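You operate a simulated robot arm through the tools that you are given. There is no shell and no other tool. Be economical: measure what you need, move in short steps, check, and stop when the job is done.

Carry out the task below with a simulated robot arm. There is one attempt and no reset: what you move stays moved.

TASK
Open the bench drawer, put the turquoise block with the smallest size on its label from the top of the steel bench in the inside of the bench drawer and shut the drawer again. Put one of the small bobbins from the end of the steel bench by the winding machine on the shelf 21. Put the small wrapped blue coil on the top of the steel bench away on the shelf 23. Put the oil bottle that says "Y702" from the top of the steel bench on the end of the steel bench by the winding machine and the oil bottle labelled "Y350" on the top of the wrap stand's plate. Put two of the film rolls from the top of the rewind table on the steel top of the green shelf unit. Do these in any order. Set down upright: oil bottle, film roll.

It is judged by the outcome, as a careful person would: the job done as asked, and still so three seconds after it is handed in. It fails if anything else is knocked over, pushed out of place, dropped, spilled or broken.

THE ROBOT
A 7-joint arm with a three-finger gripper on a trunk, on a base that drives. Base frame: it is fixed to the floor where the robot stands at the start and does not move with it; the origin is under the middle of the robot, x ahead of it, y to its left, z up; the surface under the hand at the start is at about z = 0.7. Units: m, rad, N and s.
With the tool pointing down near the work surface it reaches from about 0.1 to 0.88 m from the robot's upright axis, wherever it stands. Its first joint turns from -2.897 to 2.897 rad. Places, roughly: bench drawer [0.6, -0.1, 0.6]; end of the steel bench by the winding machine [0.6, -0.2, 0.7]; film roll (6x6x6 cm) [-1.1, 5, 0.8]; film roll (7x7x6 cm) [-1.7, 5, 0.8]; inside of the bench drawer [0.6, -0.1, 0.6]; oil bottle [0.25, -1.5, 0.75]; shelf 21 [-3.3, -3.1, 0.3]; shelf 23 [-3.3, -3.1, 0.9]; small bobbin [0.5, -0.25, 0.75]; small wrapped blue coil [0.25, -1, 0.75]; steel top of the green shelf unit [0.8, 8.3, 0.8]; top of the wrap stand's plate [0.3, -0.6, 0.8]; turquoise block [0.5, -0.25, 0.75]. Payload 2.94 kg.
The TCP is the grasp point between the finger pads, 0.03 m short of the fingertips. In the tool frame z runs along the fingers and y along their closing line. The gripper opens to 0.132 m. The gripper's body begins 0.107 m behind the TCP.
Orientation is that of the tool frame in the base frame, as a unit quaternion [w, x, y, z]. With the fingers straight down and closing along the base's y, the tool's x points along the base's -x, its y along +y and its z along -z.

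THE INTERFACE
- The arm moves only by the tool apply_moves. Its argument "steps" is a list of rows, each a list of 3 entries, a list of its own where there are three numbers: the finger opening in m, from 0 to 0.132, then the shift along the base's x, y, z in units of 40 mm (1.0 is 40 mm), then the turn, a rotation vector about the base's x, y, z in units of 8 degrees (1.0 is 8 degrees). In form: [[grip, [x, y, z], [wx, wy, wz]], ...]. A call has 1 to 12 rows; each row shifts and turns the commanded pose from where the row before left it. A call with a number of a shift or a turn outside -1 to 1 is refused whole. Rows are played at 5 a second. More than 0.05 m and 0.15 rad between two rows, or a gripper value outside its range, and nothing of the call is played. Where a pose cannot be reached the arm comes as near as it can. A force on the tool above 40 N (or 10 N above the force at the start of the call, whichever is more), or a blocked arm, ends the call early, and 0.2 s more pass. The fingers move at their own pace and stop on an object; they squeeze with about 33 N. The grip force told is the motor's: it shows also when the fingers shut on nothing. Time passes only in rows, and 0.2 s behind the last, so rows that do not move let the fingers close. It gives the time, the measured TCP pose, the force on the tool (base axes), the opening and the grip force at its end, in the units of the frame above (readings bear some noise), with the torque about the TCP (base axes, N m) and any sound that the robot's microphone picked up.
- Cameras (640 x 400 px; columns grow to the right, rows downward): "scene" is now at [0.0002, 0.1515, 1.7393]; the picture's right is [-0.79, -0.61, 0.00], its down [-0.57, 0.74, -0.37] and it looks along [0.23, -0.29, -0.93] (base axes); focal length 258 px, centre (320, 200). "wrist" rides on the gripper at [0.072, 0.003, -0.144] in the tool frame; the picture's right is [-0.04, 1.00, 0.00], its down [-0.88, -0.04, -0.48] and it looks along [-0.47, -0.02, 0.88] (tool axes); focal length 256 px, centre (320, 200). There is no depth. A picture from a camera that has moved, and an enlarged one, comes with that camera's place and axes in the base frame and with its lens. The place of the scene camera against the robot may be out by one fixed shift of up to 0.025 m in any direction.
- get_image(camera): a new picture of that camera. The clock stands still meanwhile.
- raise_lower(by): slides the trunk up (or, below 0, down) by that many m; the arm and the scene camera ride with it, the base frame stays. It gives what a move gives, with no picture.
- roll_base(legs): drives the robot by 1 to 6 legs, each [ahead, left, turn to the left] in m, m and rad, along the robot's own axes; the way and the turn of a leg run together, so that a leg with both is an arc; at most 1.5 m and 3.142 rad a leg. The arm and the cameras ride along, it lands a little off, and it stops where it bumps. It gives what a move gives.
- pan_tilt(pan, tilt): turns the head with the scene camera to pan (to the left, within 2.496 rad either way) and tilt (down, from -0.506 to 1.204), counted from straight ahead of the robot. It gives what a move gives.
- enlarge(camera, box): a new picture of the part [left, top, right, bottom] of that camera's present view, enlarged. The clock stands still meanwhile.
- job_done(): hands the job in; it is judged then, once.

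Work in short steps. Places have to be worked out from the pictures, the camera data and where the tool is seen: move nearer, look again, correct. Check each grasp and each placing, and mend what went wrong. You have 483 turns and 228 pictures in all, those below and enlarged ones among them. Open the gripper and draw the arm clear of the work before you hand the job in, unless the task says otherwise; then end with one line.

The tools are called after ">>>" as a command line: name --argument value ..., lists and objects as JSON in quotes. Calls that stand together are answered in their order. apply_moves: Moves the arm, as the interface text tells. Its arguments: {"type":"object","properties":{"steps":{"type":"array"}},"required":["steps"]} The other tools are called the same way: raise_lower (by) slides the trunk up or down; roll_base (legs) drives the base; pan_tilt (pan, tilt) turns the head that bears the scene camera; get_image (camera) takes a picture; enlarge (camera, box) takes an enlarged picture of a part of a camera's view; job_done () hands the job in.

At the start:

```text
time: 0.0
ee_pos: [0.4765, -0.1895, 1.0136]
tool_rot: [0.0, 0.0, 1.0, 0.0]
wrist_force: [0.0, 0.1, -0.6]
torque: [0.0, 0.02, 0.01]
width: 0.132
grasp_force: 0.0
trunk travel left (down, up): [-0.25, 0.29]
robot x, y, heading: [-0.0025, -0.0008, -0.006]
head pan, tilt: [-0.915, 1.19]
```

scene: 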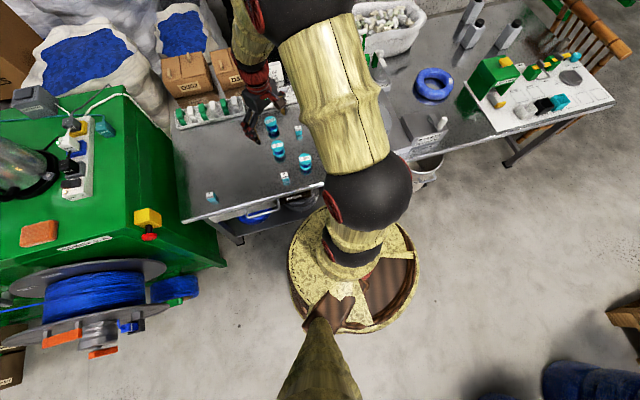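
wrist: 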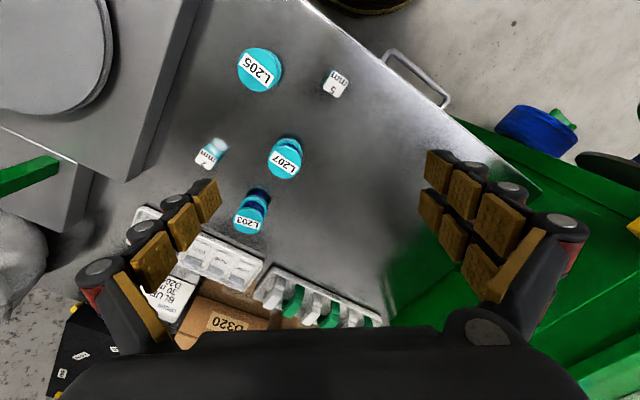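

I'll look closer at the bench end to identify the blocks and bobbins.

>>> enlarge --camera "wrist" --box '[120, 0, 480, 240]'

>>> enlarge --camera "scene" --box '[160, 20, 340, 240]'

>>> enlarge --camera "scene" --box '[340, 0, 640, 200]'

```text
1.67 times, centred on (300, 120) of wrist
camera zoom: at [0.4034, -0.1872, 1.1568], right [0.04, 1.0, 0.0], down [0.88, -0.04, 0.48], along [0.47, -0.02, -0.88], focal length 427 px, centre (353, 333)
```

zoom: 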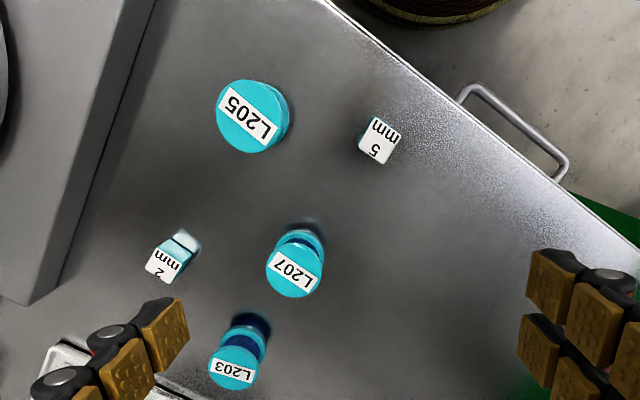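

```text
1.82 times, centred on (250, 130) of scene
camera zoom: at [0.0002, 0.1515, 1.7393], right [-0.79, -0.61, 0.0], down [-0.57, 0.74, -0.37], along [0.23, -0.29, -0.93], focal length 468 px, centre (447, 327)
```

zoom: 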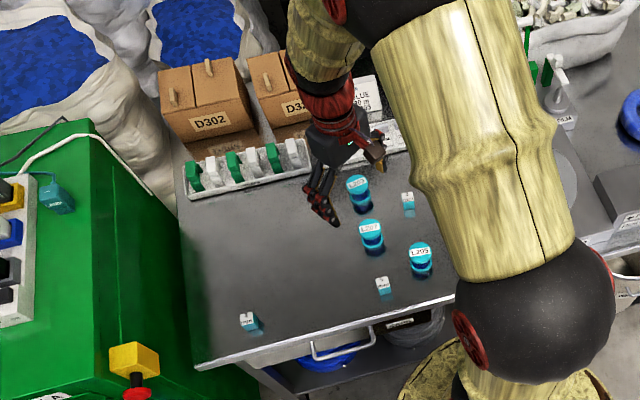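

```text
2.00 times, centred on (490, 100) of scene
camera zoom: at [0.0002, 0.1515, 1.7393], right [-0.79, -0.61, 0.0], down [-0.57, 0.74, -0.37], along [0.23, -0.29, -0.93], focal length 515 px, centre (-20, 400)
```

zoom: 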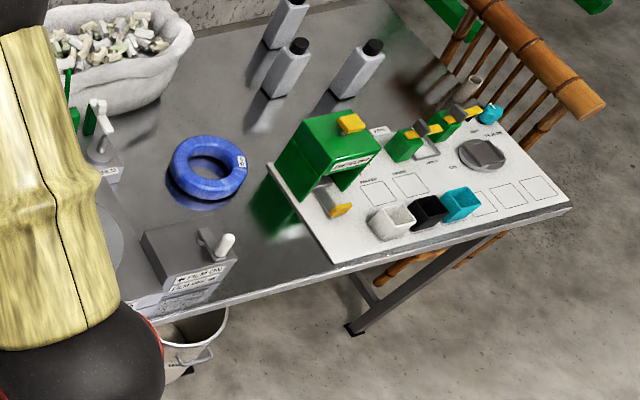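

The third block near the drawer corner needs reading; I zoom in on the labels.

>>> enlarge --camera "scene" --box '[195, 180, 235, 205]'

>>> enlarge --camera "scene" --box '[255, 120, 315, 190]'

>>> pan_tilt --pan -2.0 --tilt 0.7

>>> get_image --camera "scene"

```text
16.00 times, centred on (215, 192) of scene
camera zoom: at [0.0002, 0.1515, 1.7393], right [-0.79, -0.61, 0.0], down [-0.57, 0.74, -0.37], along [0.23, -0.29, -0.93], focal length 4120 px, centre (2000, 320)
```

zoom: 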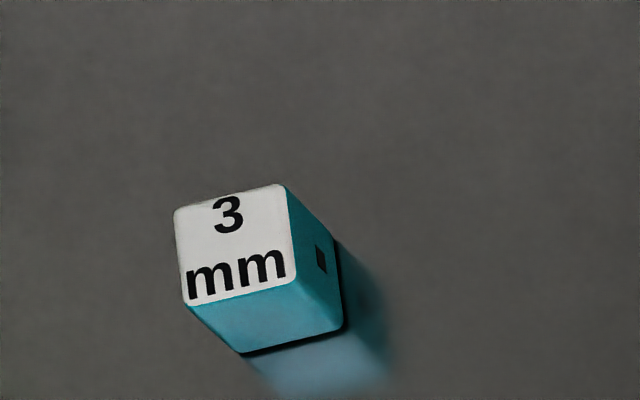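

```text
5.71 times, centred on (285, 155) of scene
camera zoom: at [0.0002, 0.1515, 1.7393], right [-0.79, -0.61, 0.0], down [-0.57, 0.74, -0.37], along [0.23, -0.29, -0.93], focal length 1472 px, centre (520, 457)
```

zoom: 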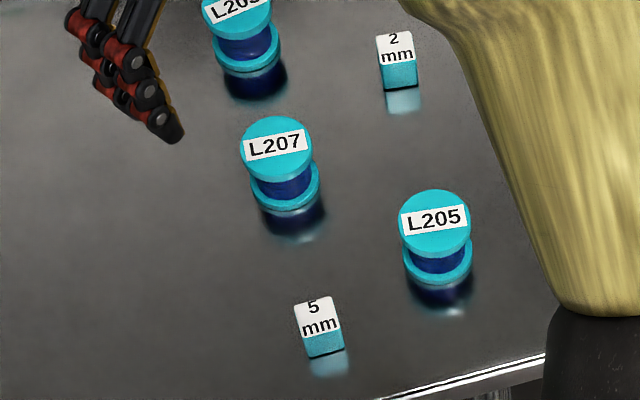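

```text
time: 1.3
ee_pos: [0.4778, -0.1898, 1.0125]
tool_rot: [0.0, -0.001, 1.0, 0.0]
wrist_force: [0.3, 0.2, 0.2]
torque: [0.0, -0.02, 0.01]
width: 0.1322
grasp_force: 0.0
trunk travel left (down, up): [-0.25, 0.29]
robot x, y, heading: [-0.0027, -0.0013, -0.008]
head pan, tilt: [-2.0, 0.7]
```

```text
220 pictures are left
camera scene: at [-0.0697, 0.1191, 1.7747], right [-0.91, 0.42, 0.0], down [0.27, 0.59, -0.76], along [-0.32, -0.7, -0.64], focal length 258 px, centre (320, 200)
```

scene: 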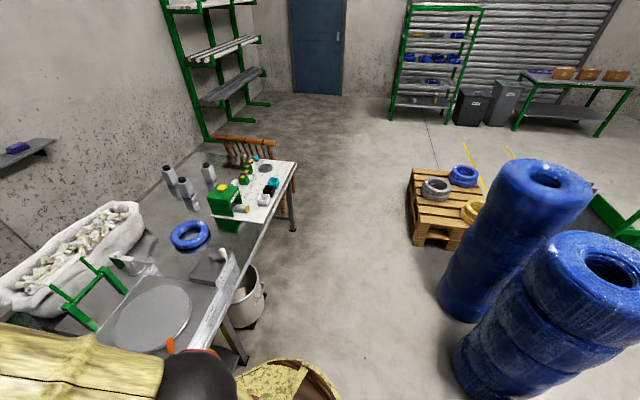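

Useful overview. I zoom on the bench objects and on the shelf rack.

>>> enlarge --camera "scene" --box '[70, 130, 310, 360]'

>>> enlarge --camera "scene" --box '[380, 0, 500, 130]'

```text
1.74 times, centred on (190, 245) of scene
camera zoom: at [-0.0697, 0.1191, 1.7747], right [-0.91, 0.42, 0.0], down [0.27, 0.59, -0.76], along [-0.32, -0.7, -0.64], focal length 448 px, centre (546, 122)
```

zoom: 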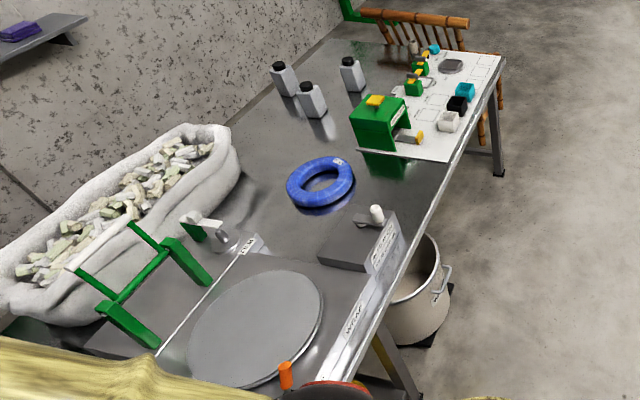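

```text
3.08 times, centred on (440, 65) of scene
camera zoom: at [-0.0697, 0.1191, 1.7747], right [-0.91, 0.42, 0.0], down [0.27, 0.59, -0.76], along [-0.32, -0.7, -0.64], focal length 792 px, centre (-49, 615)
```

zoom: 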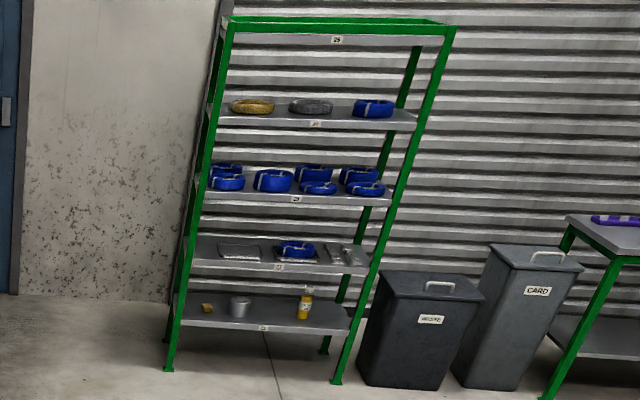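

Smallest is the 2 mm block. I back off from the bench along its normal and turn to face it so the drawer has room to open.

>>> roll_base --legs '[[-0.165, 0.115, 0], [0, 0, -0.6]]'

>>> pan_tilt --pan 0.0 --tilt 0.9

>>> get_image --camera "scene"

>>> get_image --camera "wrist"

```text
time: 4.6
ee_pos: [0.1187, -0.3109, 1.0127]
tool_rot: [0.0, 0.295, 0.955, -0.001]
wrist_force: [-0.6, 0.4, 0.3]
torque: [0.0, -0.04, 0.02]
width: 0.1318
grasp_force: 0.1
trunk travel left (down, up): [-0.25, 0.29]
robot x, y, heading: [-0.165, 0.1197, -0.596]
head pan, tilt: [-2.0, 0.7]
```

```text
time: 6.5
ee_pos: [0.1192, -0.311, 1.0125]
tool_rot: [-0.001, 0.295, 0.956, 0.0]
wrist_force: [-0.4, -0.8, -0.5]
torque: [0.0, -0.01, -0.01]
width: 0.132
grasp_force: 0.0
trunk travel left (down, up): [-0.25, 0.29]
robot x, y, heading: [-0.1654, 0.1131, -0.598]
head pan, tilt: [0.0, 0.901]
```

```text
217 pictures are left
camera scene: at [-0.0271, 0.252, 1.7586], right [-0.56, -0.83, 0.0], down [-0.65, 0.44, -0.62], along [0.51, -0.35, -0.78], focal length 258 px, centre (320, 200)
```

scene: 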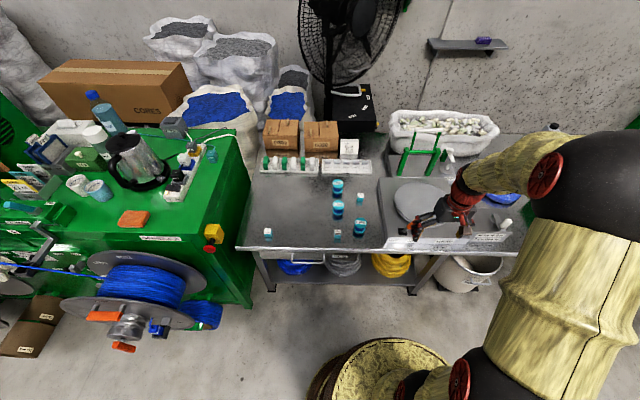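

```text
216 pictures are left
camera wrist: at [0.0609, -0.2679, 1.1568], right [0.6, 0.8, 0.0], down [0.71, -0.53, 0.48], along [0.38, -0.28, -0.88], focal length 256 px, centre (320, 200)
```

wrist: 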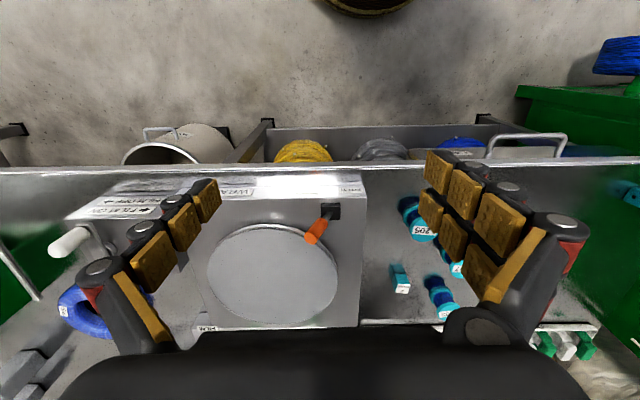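

The arm faces the bench squarely. I look closer at the drawer and handle.

>>> enlarge --camera "scene" --box '[230, 150, 450, 290]'

>>> enlarge --camera "wrist" --box '[440, 100, 600, 200]'

```text
2.86 times, centred on (340, 220) of scene
camera zoom: at [-0.0271, 0.252, 1.7586], right [-0.56, -0.83, 0.0], down [-0.65, 0.44, -0.62], along [0.51, -0.35, -0.78], focal length 736 px, centre (263, 143)
```

zoom: 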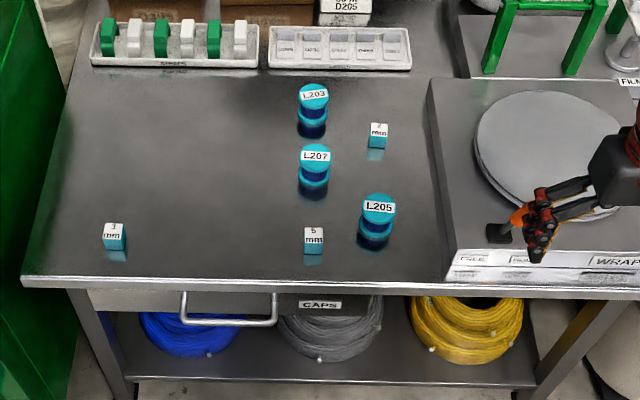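

```text
4.00 times, centred on (520, 150) of wrist
camera zoom: at [0.0609, -0.2679, 1.1568], right [0.6, 0.8, 0.0], down [0.71, -0.53, 0.48], along [0.38, -0.28, -0.88], focal length 1024 px, centre (-480, 400)
```

zoom: 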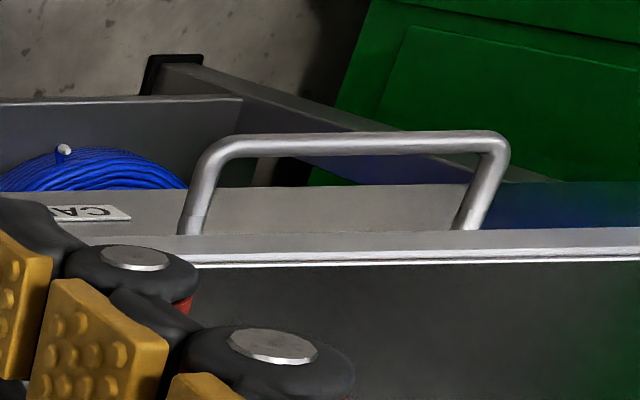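

I swing the hand above the handle with the closing line turned across the bench edge, staying at z≈1.01.

>>> apply_moves --steps '[[0.132, [0.64, 0.694, 0], [0, 0, 0.94]], [0.132, [0.64, 0.694, 0], [0, 0, 0.94]], [0.132, [0.64, 0.694, 0], [0, 0, 0.94]], [0.132, [0.64, 0.694, 0], [0, 0, 0.94]], [0.132, [0.64, 0.694, 0], [0, 0, 0.94]], [0.132, [0.64, 0.694, 0], [0, 0, 0.94]], [0.132, [0.64, 0.694, 0], [0, 0, 0.94]], [0.132, [0.64, 0.694, 0], [0, 0, 0.94]], [0.132, [0.64, 0.694, 0], [0, 0, 0.94]], [0.132, [0.64, 0.694, 0], [0, 0, 0.94]], [0.132, [0.64, 0.694, 0], [0, 0, 0.94]], [0.132, [0.64, 0.694, 0], [0, 0, 0.94]]]'

>>> get_image --camera "wrist"

```text
time: 9.1
ee_pos: [0.4275, 0.0236, 1.0131]
tool_rot: [0.0, -0.47, 0.883, 0.0]
wrist_force: [-0.8, -0.2, 0.3]
torque: [-0.02, 0.01, 0.0]
width: 0.1322
grasp_force: 0.1
trunk travel left (down, up): [-0.25, 0.29]
robot x, y, heading: [-0.1664, 0.115, -0.598]
head pan, tilt: [0.0, 0.901]
```

```text
213 pictures are left
camera wrist: at [0.3839, -0.0344, 1.1562], right [-0.81, 0.59, 0.0], down [0.52, 0.71, 0.47], along [0.28, 0.38, -0.88], focal length 256 px, centre (320, 200)
```

wrist: 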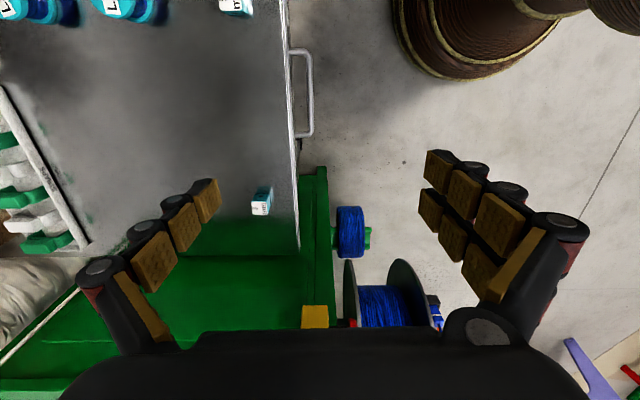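

Handle bar is ≈2 cm inward of the TCP and its centre ≈1.5 cm along. I shift in, narrow the fingers, and come down to z≈0.73 to look again.

>>> apply_moves --steps '[[0.05, [0.1, -0.4, -0.5], [0, 0, 0]], [0.05, [0, 0, -1], [0, 0, 0]], [0.05, [0, 0, -1], [0, 0, 0]], [0.05, [0, 0, -1], [0, 0, 0]], [0.05, [0, 0, -1], [0, 0, 0]], [0.05, [0, 0, -1], [0, 0, 0]], [0.05, [0, 0, -1], [0, 0, 0]], [0.05, [0, 0, 0], [0, 0, 0]]]'

>>> get_image --camera "wrist"

```text
time: 10.9
ee_pos: [0.4326, 0.0065, 0.7523]
tool_rot: [0.001, -0.469, 0.883, 0.0]
wrist_force: [0.7, 0.4, 0.4]
torque: [0.03, 0.03, 0.03]
width: 0.0498
grasp_force: 0.1
trunk travel left (down, up): [-0.25, 0.29]
robot x, y, heading: [-0.1662, 0.1153, -0.601]
head pan, tilt: [0.0, 0.901]
```

```text
212 pictures are left
camera wrist: at [0.3884, -0.0512, 0.8948], right [-0.8, 0.59, 0.0], down [0.52, 0.71, 0.48], along [0.28, 0.38, -0.88], focal length 256 px, centre (320, 200)
```

wrist: 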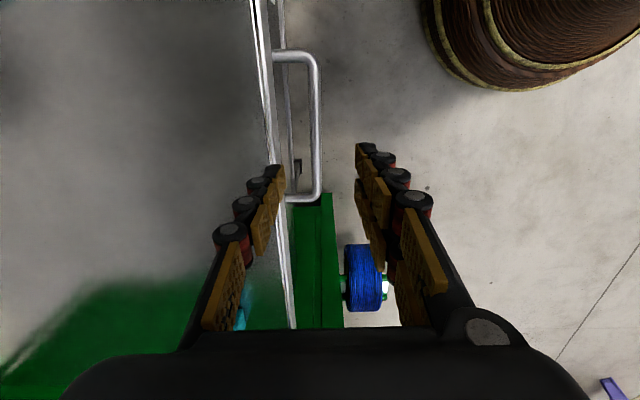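

Bar is almost exactly under the TCP. I narrow the opening to 36 mm to fit the inside finger in the gap and lower to z≈0.61 with force guard.

>>> apply_moves --steps '[[0.036, [0, 0, 0], [0, 0, 0]], [0.036, [0, 0, -0.9], [0, 0, 0]], [0.036, [0, 0, -0.9], [0, 0, 0]], [0.036, [0, 0, -0.9], [0, 0, 0]], [0.036, [0, 0, -0.7], [0, 0, 0]], [0.036, [0, 0, 0], [0, 0, 0]]]'

>>> get_image --camera "wrist"

```text
time: 12.3
ee_pos: [0.4309, 0.0062, 0.6165]
tool_rot: [-0.001, -0.47, 0.883, 0.0]
wrist_force: [-4.3, 2.2, 0.5]
torque: [-0.14, -0.34, -0.02]
width: 0.0348
grasp_force: 0.0
trunk travel left (down, up): [-0.25, 0.29]
robot x, y, heading: [-0.1684, 0.1147, -0.593]
head pan, tilt: [0.0, 0.901]
```

```text
211 pictures are left
camera wrist: at [0.3867, -0.0527, 0.76], right [-0.8, 0.59, 0.0], down [0.52, 0.71, 0.48], along [0.28, 0.38, -0.88], focal length 256 px, centre (320, 200)
```

wrist: 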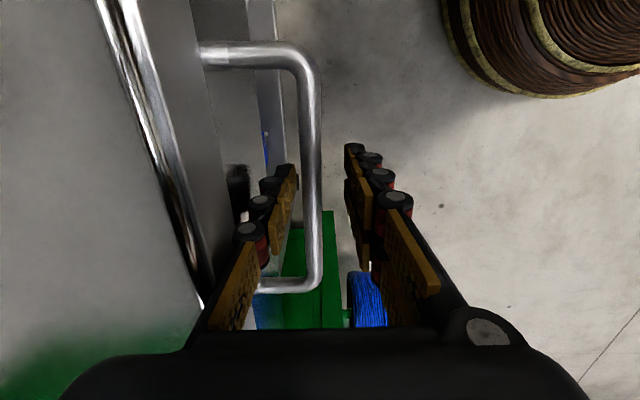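

The handle bar is between the fingers; a light touch on the bench edge shows. I close on the bar.

>>> apply_moves --steps '[[0.0, [-0.05, 0.04, 0], [0, 0, 0]], [0.0, [0, 0, 0], [0, 0, 0]], [0.0, [0, 0, 0], [0, 0, 0]], [0.0, [0, 0, 0], [0, 0, 0]]]'

```text
time: 13.3
ee_pos: [0.4312, 0.0069, 0.616]
tool_rot: [0.0, -0.47, 0.883, 0.0]
wrist_force: [3.1, 0.0, 0.2]
torque: [0.28, -0.02, -0.75]
width: 0.0111
grasp_force: 36.4
trunk travel left (down, up): [-0.25, 0.29]
robot x, y, heading: [-0.1668, 0.1165, -0.599]
head pan, tilt: [0.0, 0.901]
```

Gripped (11 mm bar). Pull the drawer outward.

>>> apply_moves --steps '[[0.0, [-0.405, 0.293, 0], [0, 0, 0]], [0.0, [-0.6, 0.434, 0], [0, 0, 0]], [0.0, [-0.6, 0.434, 0], [0, 0, 0]], [0.0, [-0.6, 0.434, 0], [0, 0, 0]], [0.0, [0, 0, 0], [0, 0, 0]]]'

>>> get_image --camera "scene"

```text
time: 14.5
ee_pos: [0.3413, 0.0705, 0.6157]
tool_rot: [-0.001, -0.47, 0.883, 0.001]
wrist_force: [0.5, 0.5, -12.4]
torque: [-0.3, 0.34, -0.78]
width: 0.0112
grasp_force: 36.7
trunk travel left (down, up): [-0.25, 0.29]
robot x, y, heading: [-0.1675, 0.1159, -0.6]
head pan, tilt: [0.0, 0.901]
```

```text
210 pictures are left
camera scene: at [-0.026, 0.2525, 1.7584], right [-0.56, -0.83, 0.0], down [-0.65, 0.44, -0.62], along [0.51, -0.35, -0.78], focal length 258 px, centre (320, 200)
```

scene: 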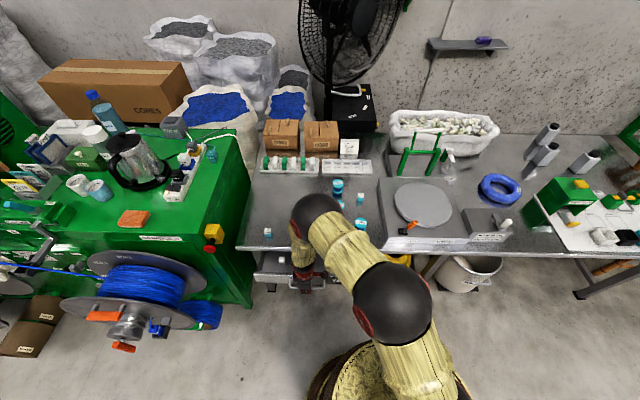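

Drawer slid ~0.11 m. I pull another ~0.10 m.

>>> apply_moves --steps '[[0.0, [-0.6, 0.434, 0], [0, 0, 0]], [0.0, [-0.6, 0.434, 0], [0, 0, 0]], [0.0, [-0.6, 0.434, 0], [0, 0, 0]], [0.0, [0, 0, 0], [0, 0, 0]]]'

>>> enlarge --camera "scene" --box '[230, 200, 390, 300]'

```text
time: 15.5
ee_pos: [0.2668, 0.1222, 0.6158]
tool_rot: [-0.002, -0.469, 0.883, 0.001]
wrist_force: [-5.4, -7.4, -25.7]
torque: [-0.21, 0.19, -0.79]
width: 0.0114
grasp_force: 36.8
trunk travel left (down, up): [-0.25, 0.29]
robot x, y, heading: [-0.1667, 0.1146, -0.595]
head pan, tilt: [0.0, 0.901]
```

```text
4.00 times, centred on (310, 250) of scene
camera zoom: at [-0.0259, 0.2521, 1.7583], right [-0.56, -0.83, 0.0], down [-0.65, 0.44, -0.62], along [0.51, -0.35, -0.78], focal length 1030 px, centre (360, 0)
```

zoom: 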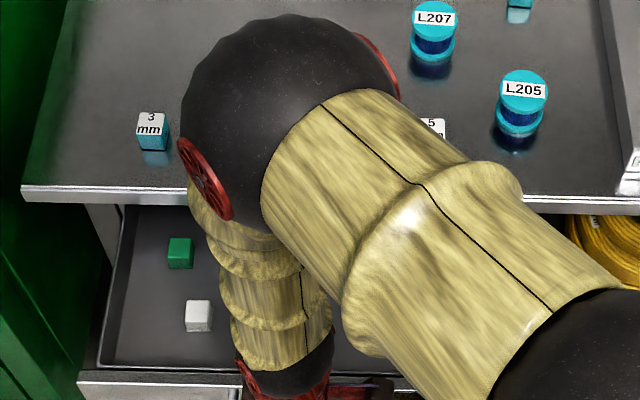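

Drawer is open ~0.2 m. I release the handle and rise, then look into the drawer.

>>> apply_moves --steps '[[0.04, [0, 0, 0], [0, 0, 0]], [0.04, [0, 0, 0], [0, 0, 0]], [0.04, [0, 0, 0.5], [0, 0, 0]], [0.04, [0, 0, 1], [0, 0, 0]], [0.04, [0, 0, 1], [0, 0, 0]], [0.06, [0, 0, 1], [0, 0, 0]], [0.06, [0, 0, 1], [0, 0, 0]], [0.06, [0, 0, 1], [0, 0, 0]]]'

>>> get_image --camera "scene"

>>> get_image --camera "wrist"

```text
time: 17.3
ee_pos: [0.2667, 0.1234, 0.8396]
tool_rot: [-0.002, -0.469, 0.883, 0.0]
wrist_force: [0.1, 0.8, -0.9]
torque: [0.0, -0.03, 0.01]
width: 0.0601
grasp_force: 0.1
trunk travel left (down, up): [-0.25, 0.29]
robot x, y, heading: [-0.1652, 0.1119, -0.596]
head pan, tilt: [0.0, 0.901]
```

```text
208 pictures are left
camera scene: at [-0.0273, 0.2523, 1.7586], right [-0.56, -0.83, 0.0], down [-0.65, 0.44, -0.62], along [0.51, -0.35, -0.78], focal length 258 px, centre (320, 200)
```

scene: 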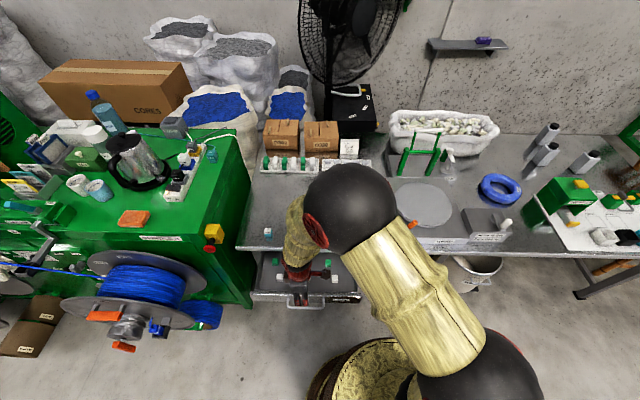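

```text
207 pictures are left
camera wrist: at [0.2231, 0.0649, 0.9833], right [-0.8, 0.59, 0.0], down [0.52, 0.71, 0.47], along [0.28, 0.38, -0.88], focal length 256 px, centre (320, 200)
```

wrist: 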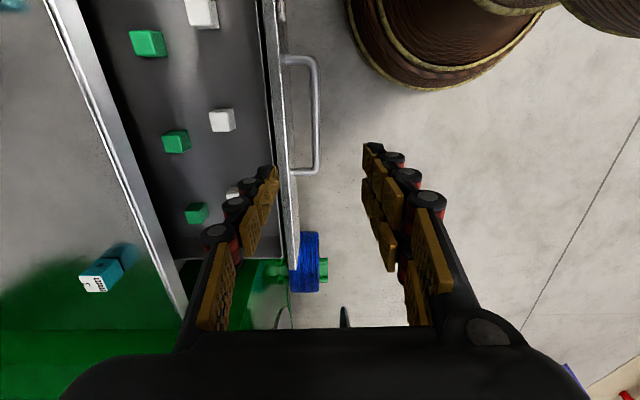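

Drawer interior is accessible with green/white caps inside. Now I move over the 2 mm block near (0.53,-0.38) at height.

>>> apply_moves --steps '[[0.06, [0, 0, 1], [0, 0, 0]], [0.06, [0.5, -0.95, 0.1], [0, 0, 0]], [0.06, [0.5, -0.95, 0.1], [0, 0, 0]], [0.06, [0.5, -0.95, 0.1], [0, 0, 0]], [0.06, [0.5, -0.95, 0.1], [0, 0, 0]], [0.06, [0.5, -0.95, 0.1], [0, 0, 0]], [0.06, [0.5, -0.95, 0.1], [0, 0, 0]], [0.06, [0.5, -0.95, 0.1], [0, 0, 0]], [0.06, [0.5, -0.95, 0.1], [0, 0, 0]], [0.06, [0.5, -0.95, 0.1], [0, 0, 0]], [0.06, [0.5, -0.95, 0.1], [0, 0, 0]], [0.06, [0.5, -0.95, 0.1], [0, 0, 0]]]'

>>> get_image --camera "wrist"

```text
time: 19.9
ee_pos: [0.49, -0.2946, 0.9195]
tool_rot: [-0.001, -0.47, 0.883, 0.001]
wrist_force: [1.1, 0.7, 0.8]
torque: [0.04, 0.03, -0.02]
width: 0.0601
grasp_force: 0.0
trunk travel left (down, up): [-0.25, 0.29]
robot x, y, heading: [-0.1667, 0.1163, -0.593]
head pan, tilt: [0.0, 0.901]
```

```text
206 pictures are left
camera wrist: at [0.4455, -0.3529, 1.0634], right [-0.8, 0.59, 0.0], down [0.52, 0.71, 0.48], along [0.28, 0.38, -0.88], focal length 256 px, centre (320, 200)
```

wrist: 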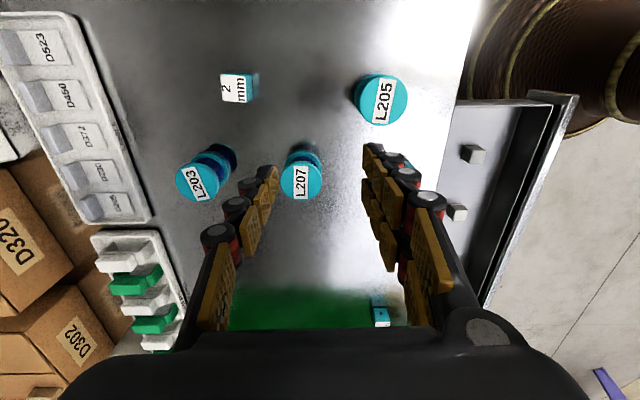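

2 mm block is at ≈(0.543,-0.391). I move above it and drop to z≈0.80 to check.

>>> apply_moves --steps '[[0.06, [0.45, -0.8, 0], [0, 0, 0]], [0.06, [0.45, -0.8, 0], [0, 0, 0]], [0.06, [0.43, -0.8, 0], [0, 0, 0]], [0.06, [0, 0, -1], [0, 0, 0]], [0.06, [0, 0, -1], [0, 0, 0]], [0.06, [0, 0, -1], [0, 0, 0]], [0.06, [0, 0, 0], [0, 0, 0]]]'

>>> get_image --camera "wrist"

```text
time: 21.5
ee_pos: [0.5402, -0.3903, 0.801]
tool_rot: [0.0, -0.47, 0.883, 0.0]
wrist_force: [0.5, -0.3, -0.5]
torque: [0.0, -0.01, 0.02]
width: 0.0605
grasp_force: 0.1
trunk travel left (down, up): [-0.25, 0.29]
robot x, y, heading: [-0.1685, 0.1138, -0.596]
head pan, tilt: [0.0, 0.901]
```

```text
205 pictures are left
camera wrist: at [0.4968, -0.4484, 0.9448], right [-0.8, 0.59, 0.0], down [0.52, 0.71, 0.48], along [0.28, 0.38, -0.88], focal length 256 px, centre (320, 200)
```

wrist: 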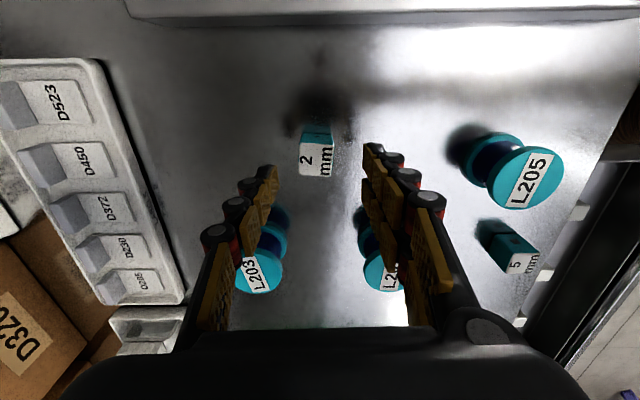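

Well centred. Descend to z≈0.735 and close.

>>> apply_moves --steps '[[0.06, [0.05, -0.04, -1], [0, 0, 0]], [0.06, [0, 0, -0.65], [0, 0, 0]], [0.06, [0, 0, 0], [0, 0, 0]], [0.0, [0, 0, 0], [0, 0, 0]], [0.0, [0, 0, 0], [0, 0, 0]], [0.0, [0, 0, 0], [0, 0, 0]], [0.0, [0, 0, 0], [0, 0, 0]]]'

>>> get_image --camera "wrist"

```text
time: 23.1
ee_pos: [0.5435, -0.3909, 0.7355]
tool_rot: [0.0, -0.469, 0.883, 0.0]
wrist_force: [0.1, -0.1, 1.3]
torque: [0.0, 0.0, 0.01]
width: 0.0289
grasp_force: 32.9
trunk travel left (down, up): [-0.25, 0.29]
robot x, y, heading: [-0.1665, 0.1137, -0.595]
head pan, tilt: [0.0, 0.901]
```

```text
204 pictures are left
camera wrist: at [0.499, -0.4495, 0.8798], right [-0.8, 0.59, 0.0], down [0.52, 0.71, 0.48], along [0.28, 0.38, -0.88], focal length 256 px, centre (320, 200)
```

wrist: 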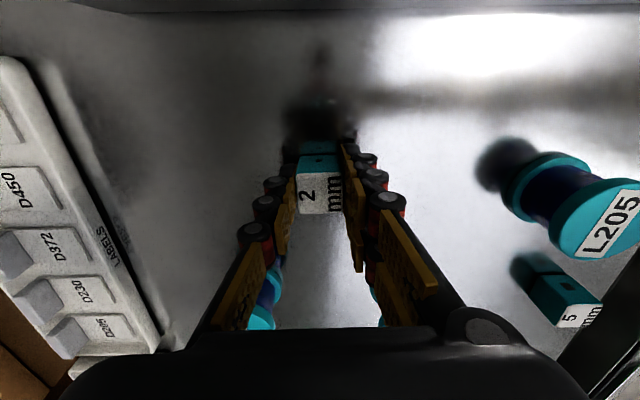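

Gripped at 29 mm. Lift to z≈0.9 and carry it over the open drawer at ≈(0.337,-0.014).

>>> apply_moves --steps '[[0.0, [0, 0, 1], [0, 0, 0]], [0.0, [0, 0, 1], [0, 0, 0]], [0.0, [-0.52, 0.94, 0.2], [0, 0, 0]], [0.0, [-0.52, 0.94, 0.2], [0, 0, 0]], [0.0, [-0.52, 0.94, 0.2], [0, 0, 0]], [0.0, [-0.52, 0.94, 0.2], [0, 0, 0]], [0.0, [-0.52, 0.94, 0], [0, 0, 0]], [0.0, [-0.52, 0.94, 0], [0, 0, 0]], [0.0, [-0.52, 0.94, 0], [0, 0, 0]], [0.0, [-0.52, 0.94, 0], [0, 0, 0]], [0.0, [-0.52, 0.94, 0], [0, 0, 0]], [0.0, [-0.52, 0.94, 0], [0, 0, 0]]]'

>>> get_image --camera "wrist"

```text
time: 25.7
ee_pos: [0.3344, -0.0146, 0.8481]
tool_rot: [0.0, -0.469, 0.883, 0.0]
wrist_force: [-0.4, 0.7, -0.8]
torque: [0.0, 0.0, 0.0]
width: 0.0288
grasp_force: 33.3
trunk travel left (down, up): [-0.25, 0.29]
robot x, y, heading: [-0.1678, 0.1173, -0.601]
head pan, tilt: [0.0, 0.901]
```

```text
203 pictures are left
camera wrist: at [0.2898, -0.0732, 0.9915], right [-0.8, 0.59, 0.0], down [0.52, 0.71, 0.48], along [0.28, 0.38, -0.88], focal length 256 px, centre (320, 200)
```

wrist: 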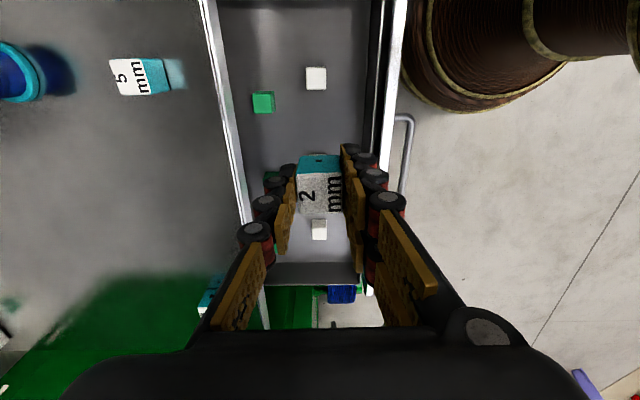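

The spot under the hand is clear of the caps; I nudge 1.5 cm along +e and descend to z≈0.66.

>>> apply_moves --steps '[[0.0, [0.22, 0.3, 0], [0, 0, 0]], [0.0, [0, 0, -1], [0, 0, 0]], [0.0, [0, 0, -1], [0, 0, 0]], [0.0, [0, 0, -1], [0, 0, 0]], [0.0, [0, 0, -1], [0, 0, 0]], [0.0, [0, 0, -0.5], [0, 0, 0]], [0.0, [0, 0, 0], [0, 0, 0]]]'

>>> get_image --camera "wrist"

```text
time: 27.3
ee_pos: [0.3437, -0.0041, 0.6667]
tool_rot: [-0.001, -0.47, 0.883, 0.0]
wrist_force: [0.4, 1.0, -0.8]
torque: [0.03, 0.03, -0.02]
width: 0.0291
grasp_force: 33.2
trunk travel left (down, up): [-0.25, 0.29]
robot x, y, heading: [-0.1668, 0.1156, -0.6]
head pan, tilt: [0.0, 0.901]
```

```text
202 pictures are left
camera wrist: at [0.2998, -0.0623, 0.8106], right [-0.8, 0.59, 0.0], down [0.52, 0.71, 0.48], along [0.28, 0.38, -0.88], focal length 256 px, centre (320, 200)
```

wrist: 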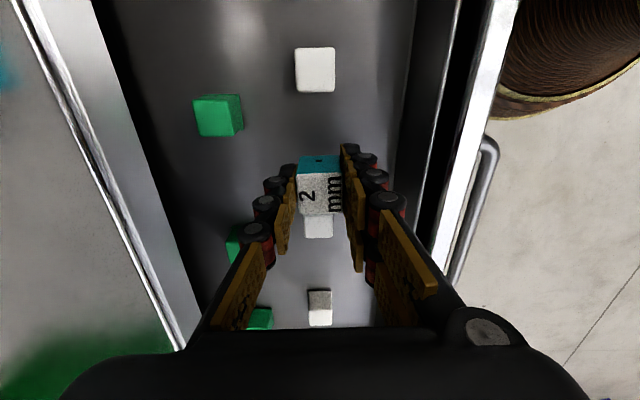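

Spot lies midway between two white caps. I lower in small steps until contact.

>>> apply_moves --steps '[[0.0, [0, 0, -0.7], [0, 0, 0]], [0.0, [0, 0, -0.4], [0, 0, 0]], [0.0, [0, 0, 0], [0, 0, 0]]]'

>>> get_image --camera "wrist"

```text
time: 28.1
ee_pos: [0.3447, -0.0036, 0.6244]
tool_rot: [0.002, -0.47, 0.883, -0.002]
wrist_force: [-2.5, -3.4, 25.7]
torque: [-0.05, 0.13, -0.03]
width: 0.0288
grasp_force: 33.0
trunk travel left (down, up): [-0.25, 0.29]
robot x, y, heading: [-0.1698, 0.1139, -0.601]
head pan, tilt: [0.0, 0.901]
```

```text
201 pictures are left
camera wrist: at [0.2999, -0.062, 0.769], right [-0.8, 0.59, 0.0], down [0.52, 0.71, 0.48], along [0.29, 0.38, -0.88], focal length 256 px, centre (320, 200)
```

wrist: 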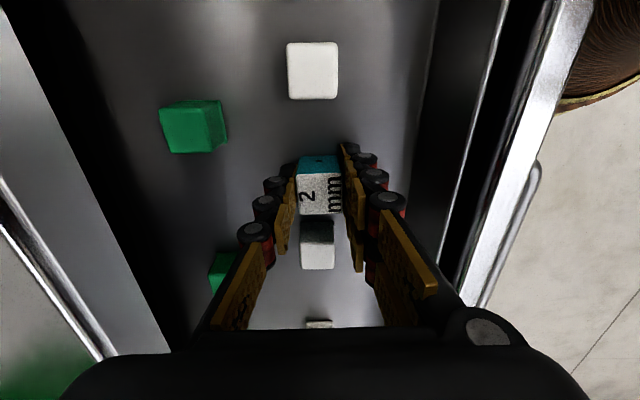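

Contact with the drawer floor. Release and rise.

>>> apply_moves --steps '[[0.0, [0, 0, 0.05], [0, 0, 0]], [0.05, [0, 0, 0], [0, 0, 0]], [0.05, [0, 0, 0], [0, 0, 0]], [0.05, [0, 0, 0.6], [0, 0, 0]], [0.05, [0, 0, 1], [0, 0, 0]], [0.05, [0, 0, 1], [0, 0, 0]], [0.05, [0, 0, 1], [0, 0, 0]], [0.05, [0, 0, 1], [0, 0, 0]]]'

>>> get_image --camera "wrist"

```text
time: 29.9
ee_pos: [0.3428, -0.0013, 0.8101]
tool_rot: [-0.001, -0.47, 0.883, 0.001]
wrist_force: [0.1, -0.2, 0.0]
torque: [-0.03, -0.08, -0.01]
width: 0.0501
grasp_force: 0.0
trunk travel left (down, up): [-0.25, 0.29]
robot x, y, heading: [-0.1654, 0.1158, -0.599]
head pan, tilt: [0.0, 0.901]
```

```text
200 pictures are left
camera wrist: at [0.2999, -0.0601, 0.9526], right [-0.8, 0.59, 0.0], down [0.52, 0.71, 0.48], along [0.28, 0.38, -0.88], focal length 256 px, centre (320, 200)
```

wrist: 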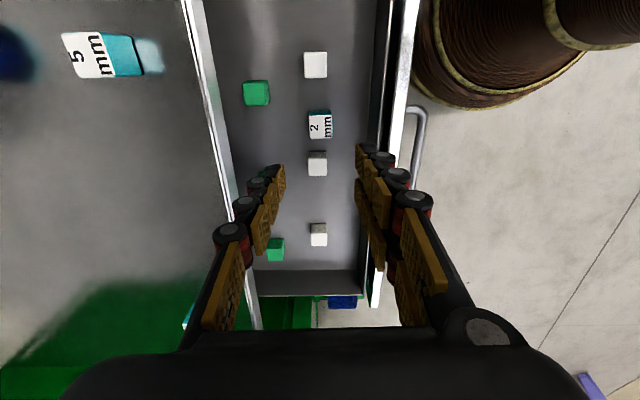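

Block is in the drawer, caps undisturbed. Now back over the handle at (0.267,0.123) and down to grip it.

>>> apply_moves --steps '[[0.036, [-0.38, 0.62, 0], [0, 0, 0]], [0.036, [-0.48, 0.82, 0], [0, 0, 0]], [0.036, [-0.52, 0.83, 0], [0, 0, 0]], [0.036, [-0.53, 0.83, 0], [0, 0, 0]], [0.036, [0, 0, -1], [0, 0, 0]], [0.036, [0, 0, -1], [0, 0, 0]], [0.036, [0, 0, 0], [0, 0, 0]]]'

>>> get_image --camera "wrist"

```text
time: 31.5
ee_pos: [0.2698, 0.1199, 0.7275]
tool_rot: [-0.001, -0.469, 0.883, 0.0]
wrist_force: [-0.2, -0.8, -0.9]
torque: [0.0, 0.02, -0.03]
width: 0.0358
grasp_force: 0.0
trunk travel left (down, up): [-0.25, 0.29]
robot x, y, heading: [-0.1603, 0.1133, -0.593]
head pan, tilt: [0.0, 0.901]
```

```text
199 pictures are left
camera wrist: at [0.2265, 0.0625, 0.8722], right [-0.8, 0.59, 0.0], down [0.52, 0.71, 0.48], along [0.28, 0.38, -0.88], focal length 256 px, centre (320, 200)
```

wrist: 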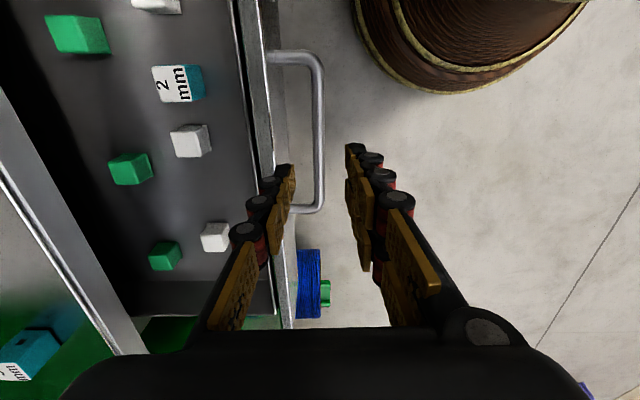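

Bar is between the fingers again. I lower, grip, and push the drawer shut.

>>> apply_moves --steps '[[0.036, [0, 0, -1], [0, 0, 0]], [0.036, [0, 0, -1], [0, 0, 0]], [0.036, [0, 0, -0.75], [0, 0, 0]], [0.0, [0, 0, 0], [0, 0, 0]], [0.0, [0, 0, 0], [0, 0, 0]], [0.0, [0, 0, 0], [0, 0, 0]], [0.0, [0.6, -0.434, 0], [0, 0, 0]], [0.0, [0.6, -0.434, 0], [0, 0, 0]], [0.0, [0.6, -0.434, 0], [0, 0, 0]], [0.0, [0.6, -0.434, 0], [0, 0, 0]], [0.0, [0.6, -0.434, 0], [0, 0, 0]], [0.0, [0, 0, 0], [0, 0, 0]]]'

```text
time: 34.1
ee_pos: [0.3914, 0.0336, 0.6186]
tool_rot: [0.0, -0.47, 0.883, 0.0]
wrist_force: [3.5, 4.9, -4.0]
torque: [0.37, -0.36, -1.2]
width: 0.011
grasp_force: 37.2
trunk travel left (down, up): [-0.25, 0.29]
robot x, y, heading: [-0.171, 0.1136, -0.596]
head pan, tilt: [0.0, 0.901]
```

Drawer moving in; about 5 cm remain. Continue until it stops.

>>> apply_moves --steps '[[0.0, [0.6, -0.434, 0], [0, 0, 0]], [0.0, [0.35, -0.253, 0], [0, 0, 0]], [0.0, [0.15, -0.11, 0], [0, 0, 0]], [0.0, [0, 0, 0], [0, 0, 0]]]'

>>> get_image --camera "wrist"

```text
time: 35.1
ee_pos: [0.434, 0.0016, 0.618]
tool_rot: [-0.001, -0.471, 0.882, -0.002]
wrist_force: [15.2, 24.2, -13.9]
torque: [0.29, -0.21, -1.12]
width: 0.0106
grasp_force: 37.3
trunk travel left (down, up): [-0.25, 0.29]
robot x, y, heading: [-0.162, 0.1145, -0.596]
head pan, tilt: [0.0, 0.901]
```

```text
198 pictures are left
camera wrist: at [0.3906, -0.0566, 0.7625], right [-0.8, 0.59, 0.0], down [0.52, 0.71, 0.47], along [0.28, 0.38, -0.88], focal length 256 px, centre (320, 200)
```

wrist: 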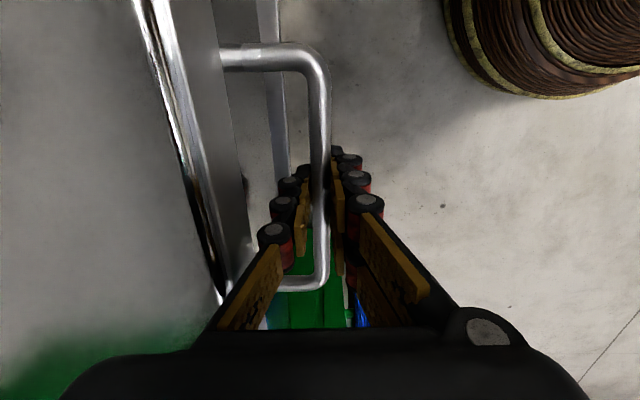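

Drawer is shut (bar at the same depth as at the start). Release and rise clear.

>>> apply_moves --steps '[[0.0, [0.06, 0.08, 0], [0, 0, 0]], [0.03, [0, 0, 0], [0, 0, 0]], [0.034, [0, 0, 0], [0, 0, 0]], [0.034, [0, 0, 0.5], [0, 0, 0]], [0.034, [0, 0, 1], [0, 0, 0]], [0.034, [0, 0, 1], [0, 0, 0]], [0.034, [0, 0, 1], [0, 0, 0]], [0.06, [0, 0, 1], [0, 0, 0]], [0.06, [0, 0, 1], [0, 0, 0]], [0.06, [0, 0, 1], [0, 0, 0]]]'

>>> get_image --camera "wrist"

>>> get_image --camera "scene"

```text
time: 37.3
ee_pos: [0.4343, 0.004, 0.8775]
tool_rot: [-0.001, -0.47, 0.883, 0.001]
wrist_force: [-0.2, 0.3, -0.4]
torque: [-0.02, -0.01, -0.03]
width: 0.0601
grasp_force: 0.0
trunk travel left (down, up): [-0.25, 0.29]
robot x, y, heading: [-0.1661, 0.1163, -0.6]
head pan, tilt: [0.0, 0.901]
```

```text
197 pictures are left
camera wrist: at [0.39, -0.0545, 1.0221], right [-0.8, 0.59, 0.0], down [0.52, 0.71, 0.47], along [0.28, 0.38, -0.88], focal length 256 px, centre (320, 200)
```

wrist: 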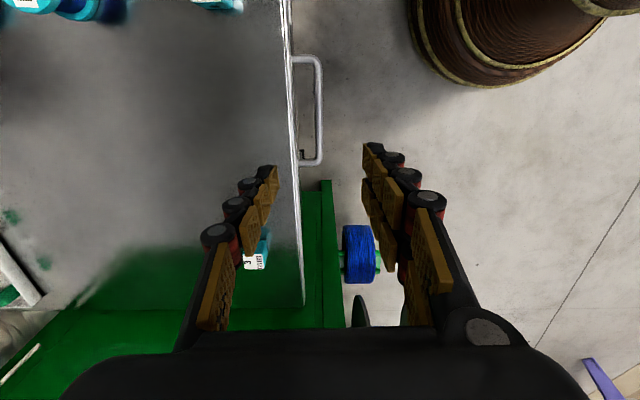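

```text
196 pictures are left
camera scene: at [-0.0273, 0.2523, 1.7585], right [-0.56, -0.83, 0.0], down [-0.65, 0.44, -0.62], along [0.51, -0.35, -0.78], focal length 258 px, centre (320, 200)
```

scene: 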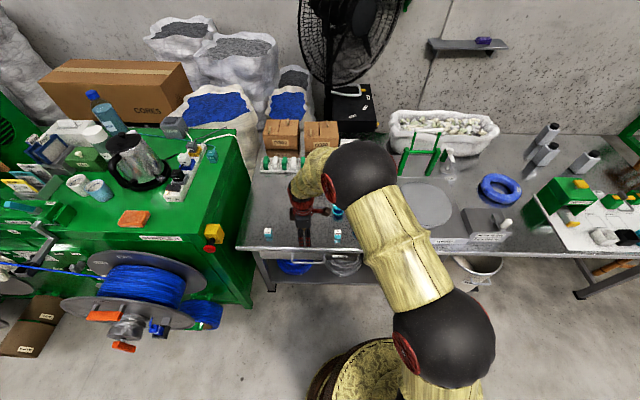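

Drawer shut, all tidy. Next, the bottles: I raise the hand and slide the robot right along the bench ~0.9 m.

>>> apply_moves --steps '[[0.06, [-0.3, 0.2, 0.9], [0, 0, 0]], [0.06, [-0.3, 0.2, 0.9], [0, 0, 0]], [0.06, [-0.3, 0.2, 0.9], [0, 0, 0]], [0.06, [-0.3, 0.2, 0.9], [0, 0, 0]], [0.06, [0, 0, 1], [0, 0, 0]]]'

>>> roll_base --legs '[[0.0, -0.9, 0]]'

>>> get_image --camera "scene"

```text
time: 38.5
ee_pos: [0.389, 0.036, 1.0604]
tool_rot: [0.0, -0.469, 0.883, 0.0]
wrist_force: [-0.5, 0.1, -0.4]
torque: [0.01, 0.0, 0.0]
width: 0.0599
grasp_force: 0.1
trunk travel left (down, up): [-0.25, 0.29]
robot x, y, heading: [-0.167, 0.1153, -0.599]
head pan, tilt: [0.0, 0.901]
```

```text
time: 43.2
ee_pos: [-0.1285, -0.7163, 1.061]
tool_rot: [0.0, -0.458, 0.889, -0.001]
wrist_force: [0.1, -0.4, 0.3]
torque: [0.03, 0.0, 0.0]
width: 0.0602
grasp_force: 0.0
trunk travel left (down, up): [-0.25, 0.29]
robot x, y, heading: [-0.6806, -0.6239, -0.617]
head pan, tilt: [0.0, 0.901]
```

```text
195 pictures are left
camera scene: at [-0.5394, -0.4893, 1.7585], right [-0.58, -0.81, 0.0], down [-0.64, 0.46, -0.62], along [0.5, -0.36, -0.78], focal length 258 px, centre (320, 200)
```

scene: 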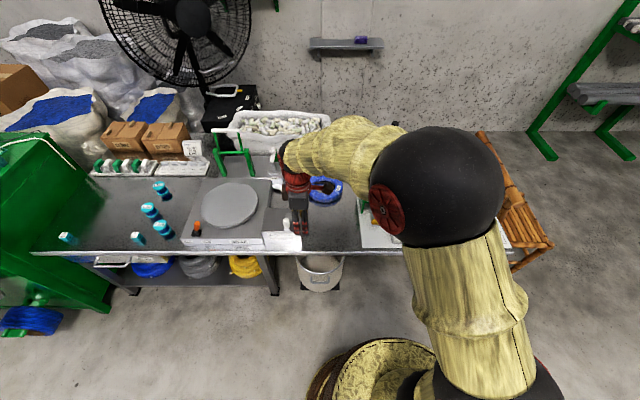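

I drive 0.18 m ahead toward the bench (hand at 1.06 m, above everything), and pan right to see the bottles.

>>> roll_base --legs '[[0.18, -0.1, 0.02]]'

>>> pan_tilt --pan -0.3 --tilt 0.85

>>> get_image --camera "scene"

>>> get_image --camera "wrist"

```text
time: 44.9
ee_pos: [-0.0366, -0.895, 1.0598]
tool_rot: [0.0, -0.466, 0.885, 0.0]
wrist_force: [0.0, -0.4, 0.4]
torque: [0.02, 0.01, 0.02]
width: 0.0599
grasp_force: 0.1
trunk travel left (down, up): [-0.25, 0.29]
robot x, y, heading: [-0.5921, -0.8138, -0.604]
head pan, tilt: [0.0, 0.901]
```

```text
time: 45.7
ee_pos: [-0.0343, -0.8934, 1.0611]
tool_rot: [0.0, -0.467, 0.884, 0.001]
wrist_force: [0.7, -0.4, -1.1]
torque: [-0.01, 0.0, 0.0]
width: 0.06
grasp_force: 0.1
trunk travel left (down, up): [-0.25, 0.29]
robot x, y, heading: [-0.5904, -0.8112, -0.606]
head pan, tilt: [-0.3, 0.85]
```

```text
194 pictures are left
camera scene: at [-0.4638, -0.6933, 1.7624], right [-0.79, -0.62, 0.0], down [-0.46, 0.59, -0.66], along [0.41, -0.52, -0.75], focal length 258 px, centre (320, 200)
```

scene: 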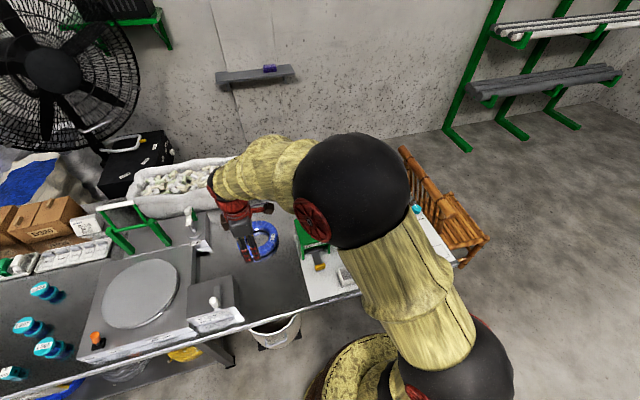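

```text
193 pictures are left
camera wrist: at [-0.0805, -0.9524, 1.2046], right [-0.8, 0.6, 0.0], down [0.53, 0.7, 0.48], along [0.29, 0.38, -0.88], focal length 256 px, centre (320, 200)
```

wrist: 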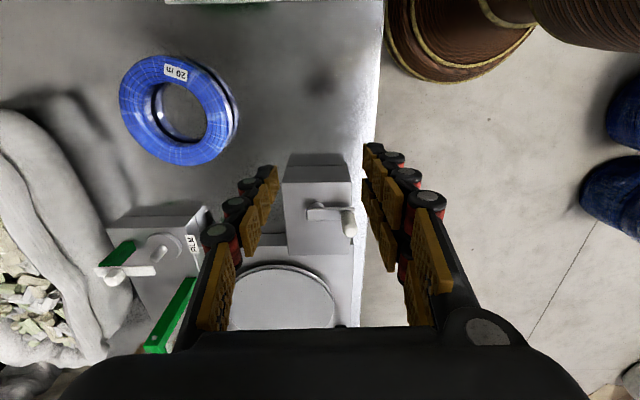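

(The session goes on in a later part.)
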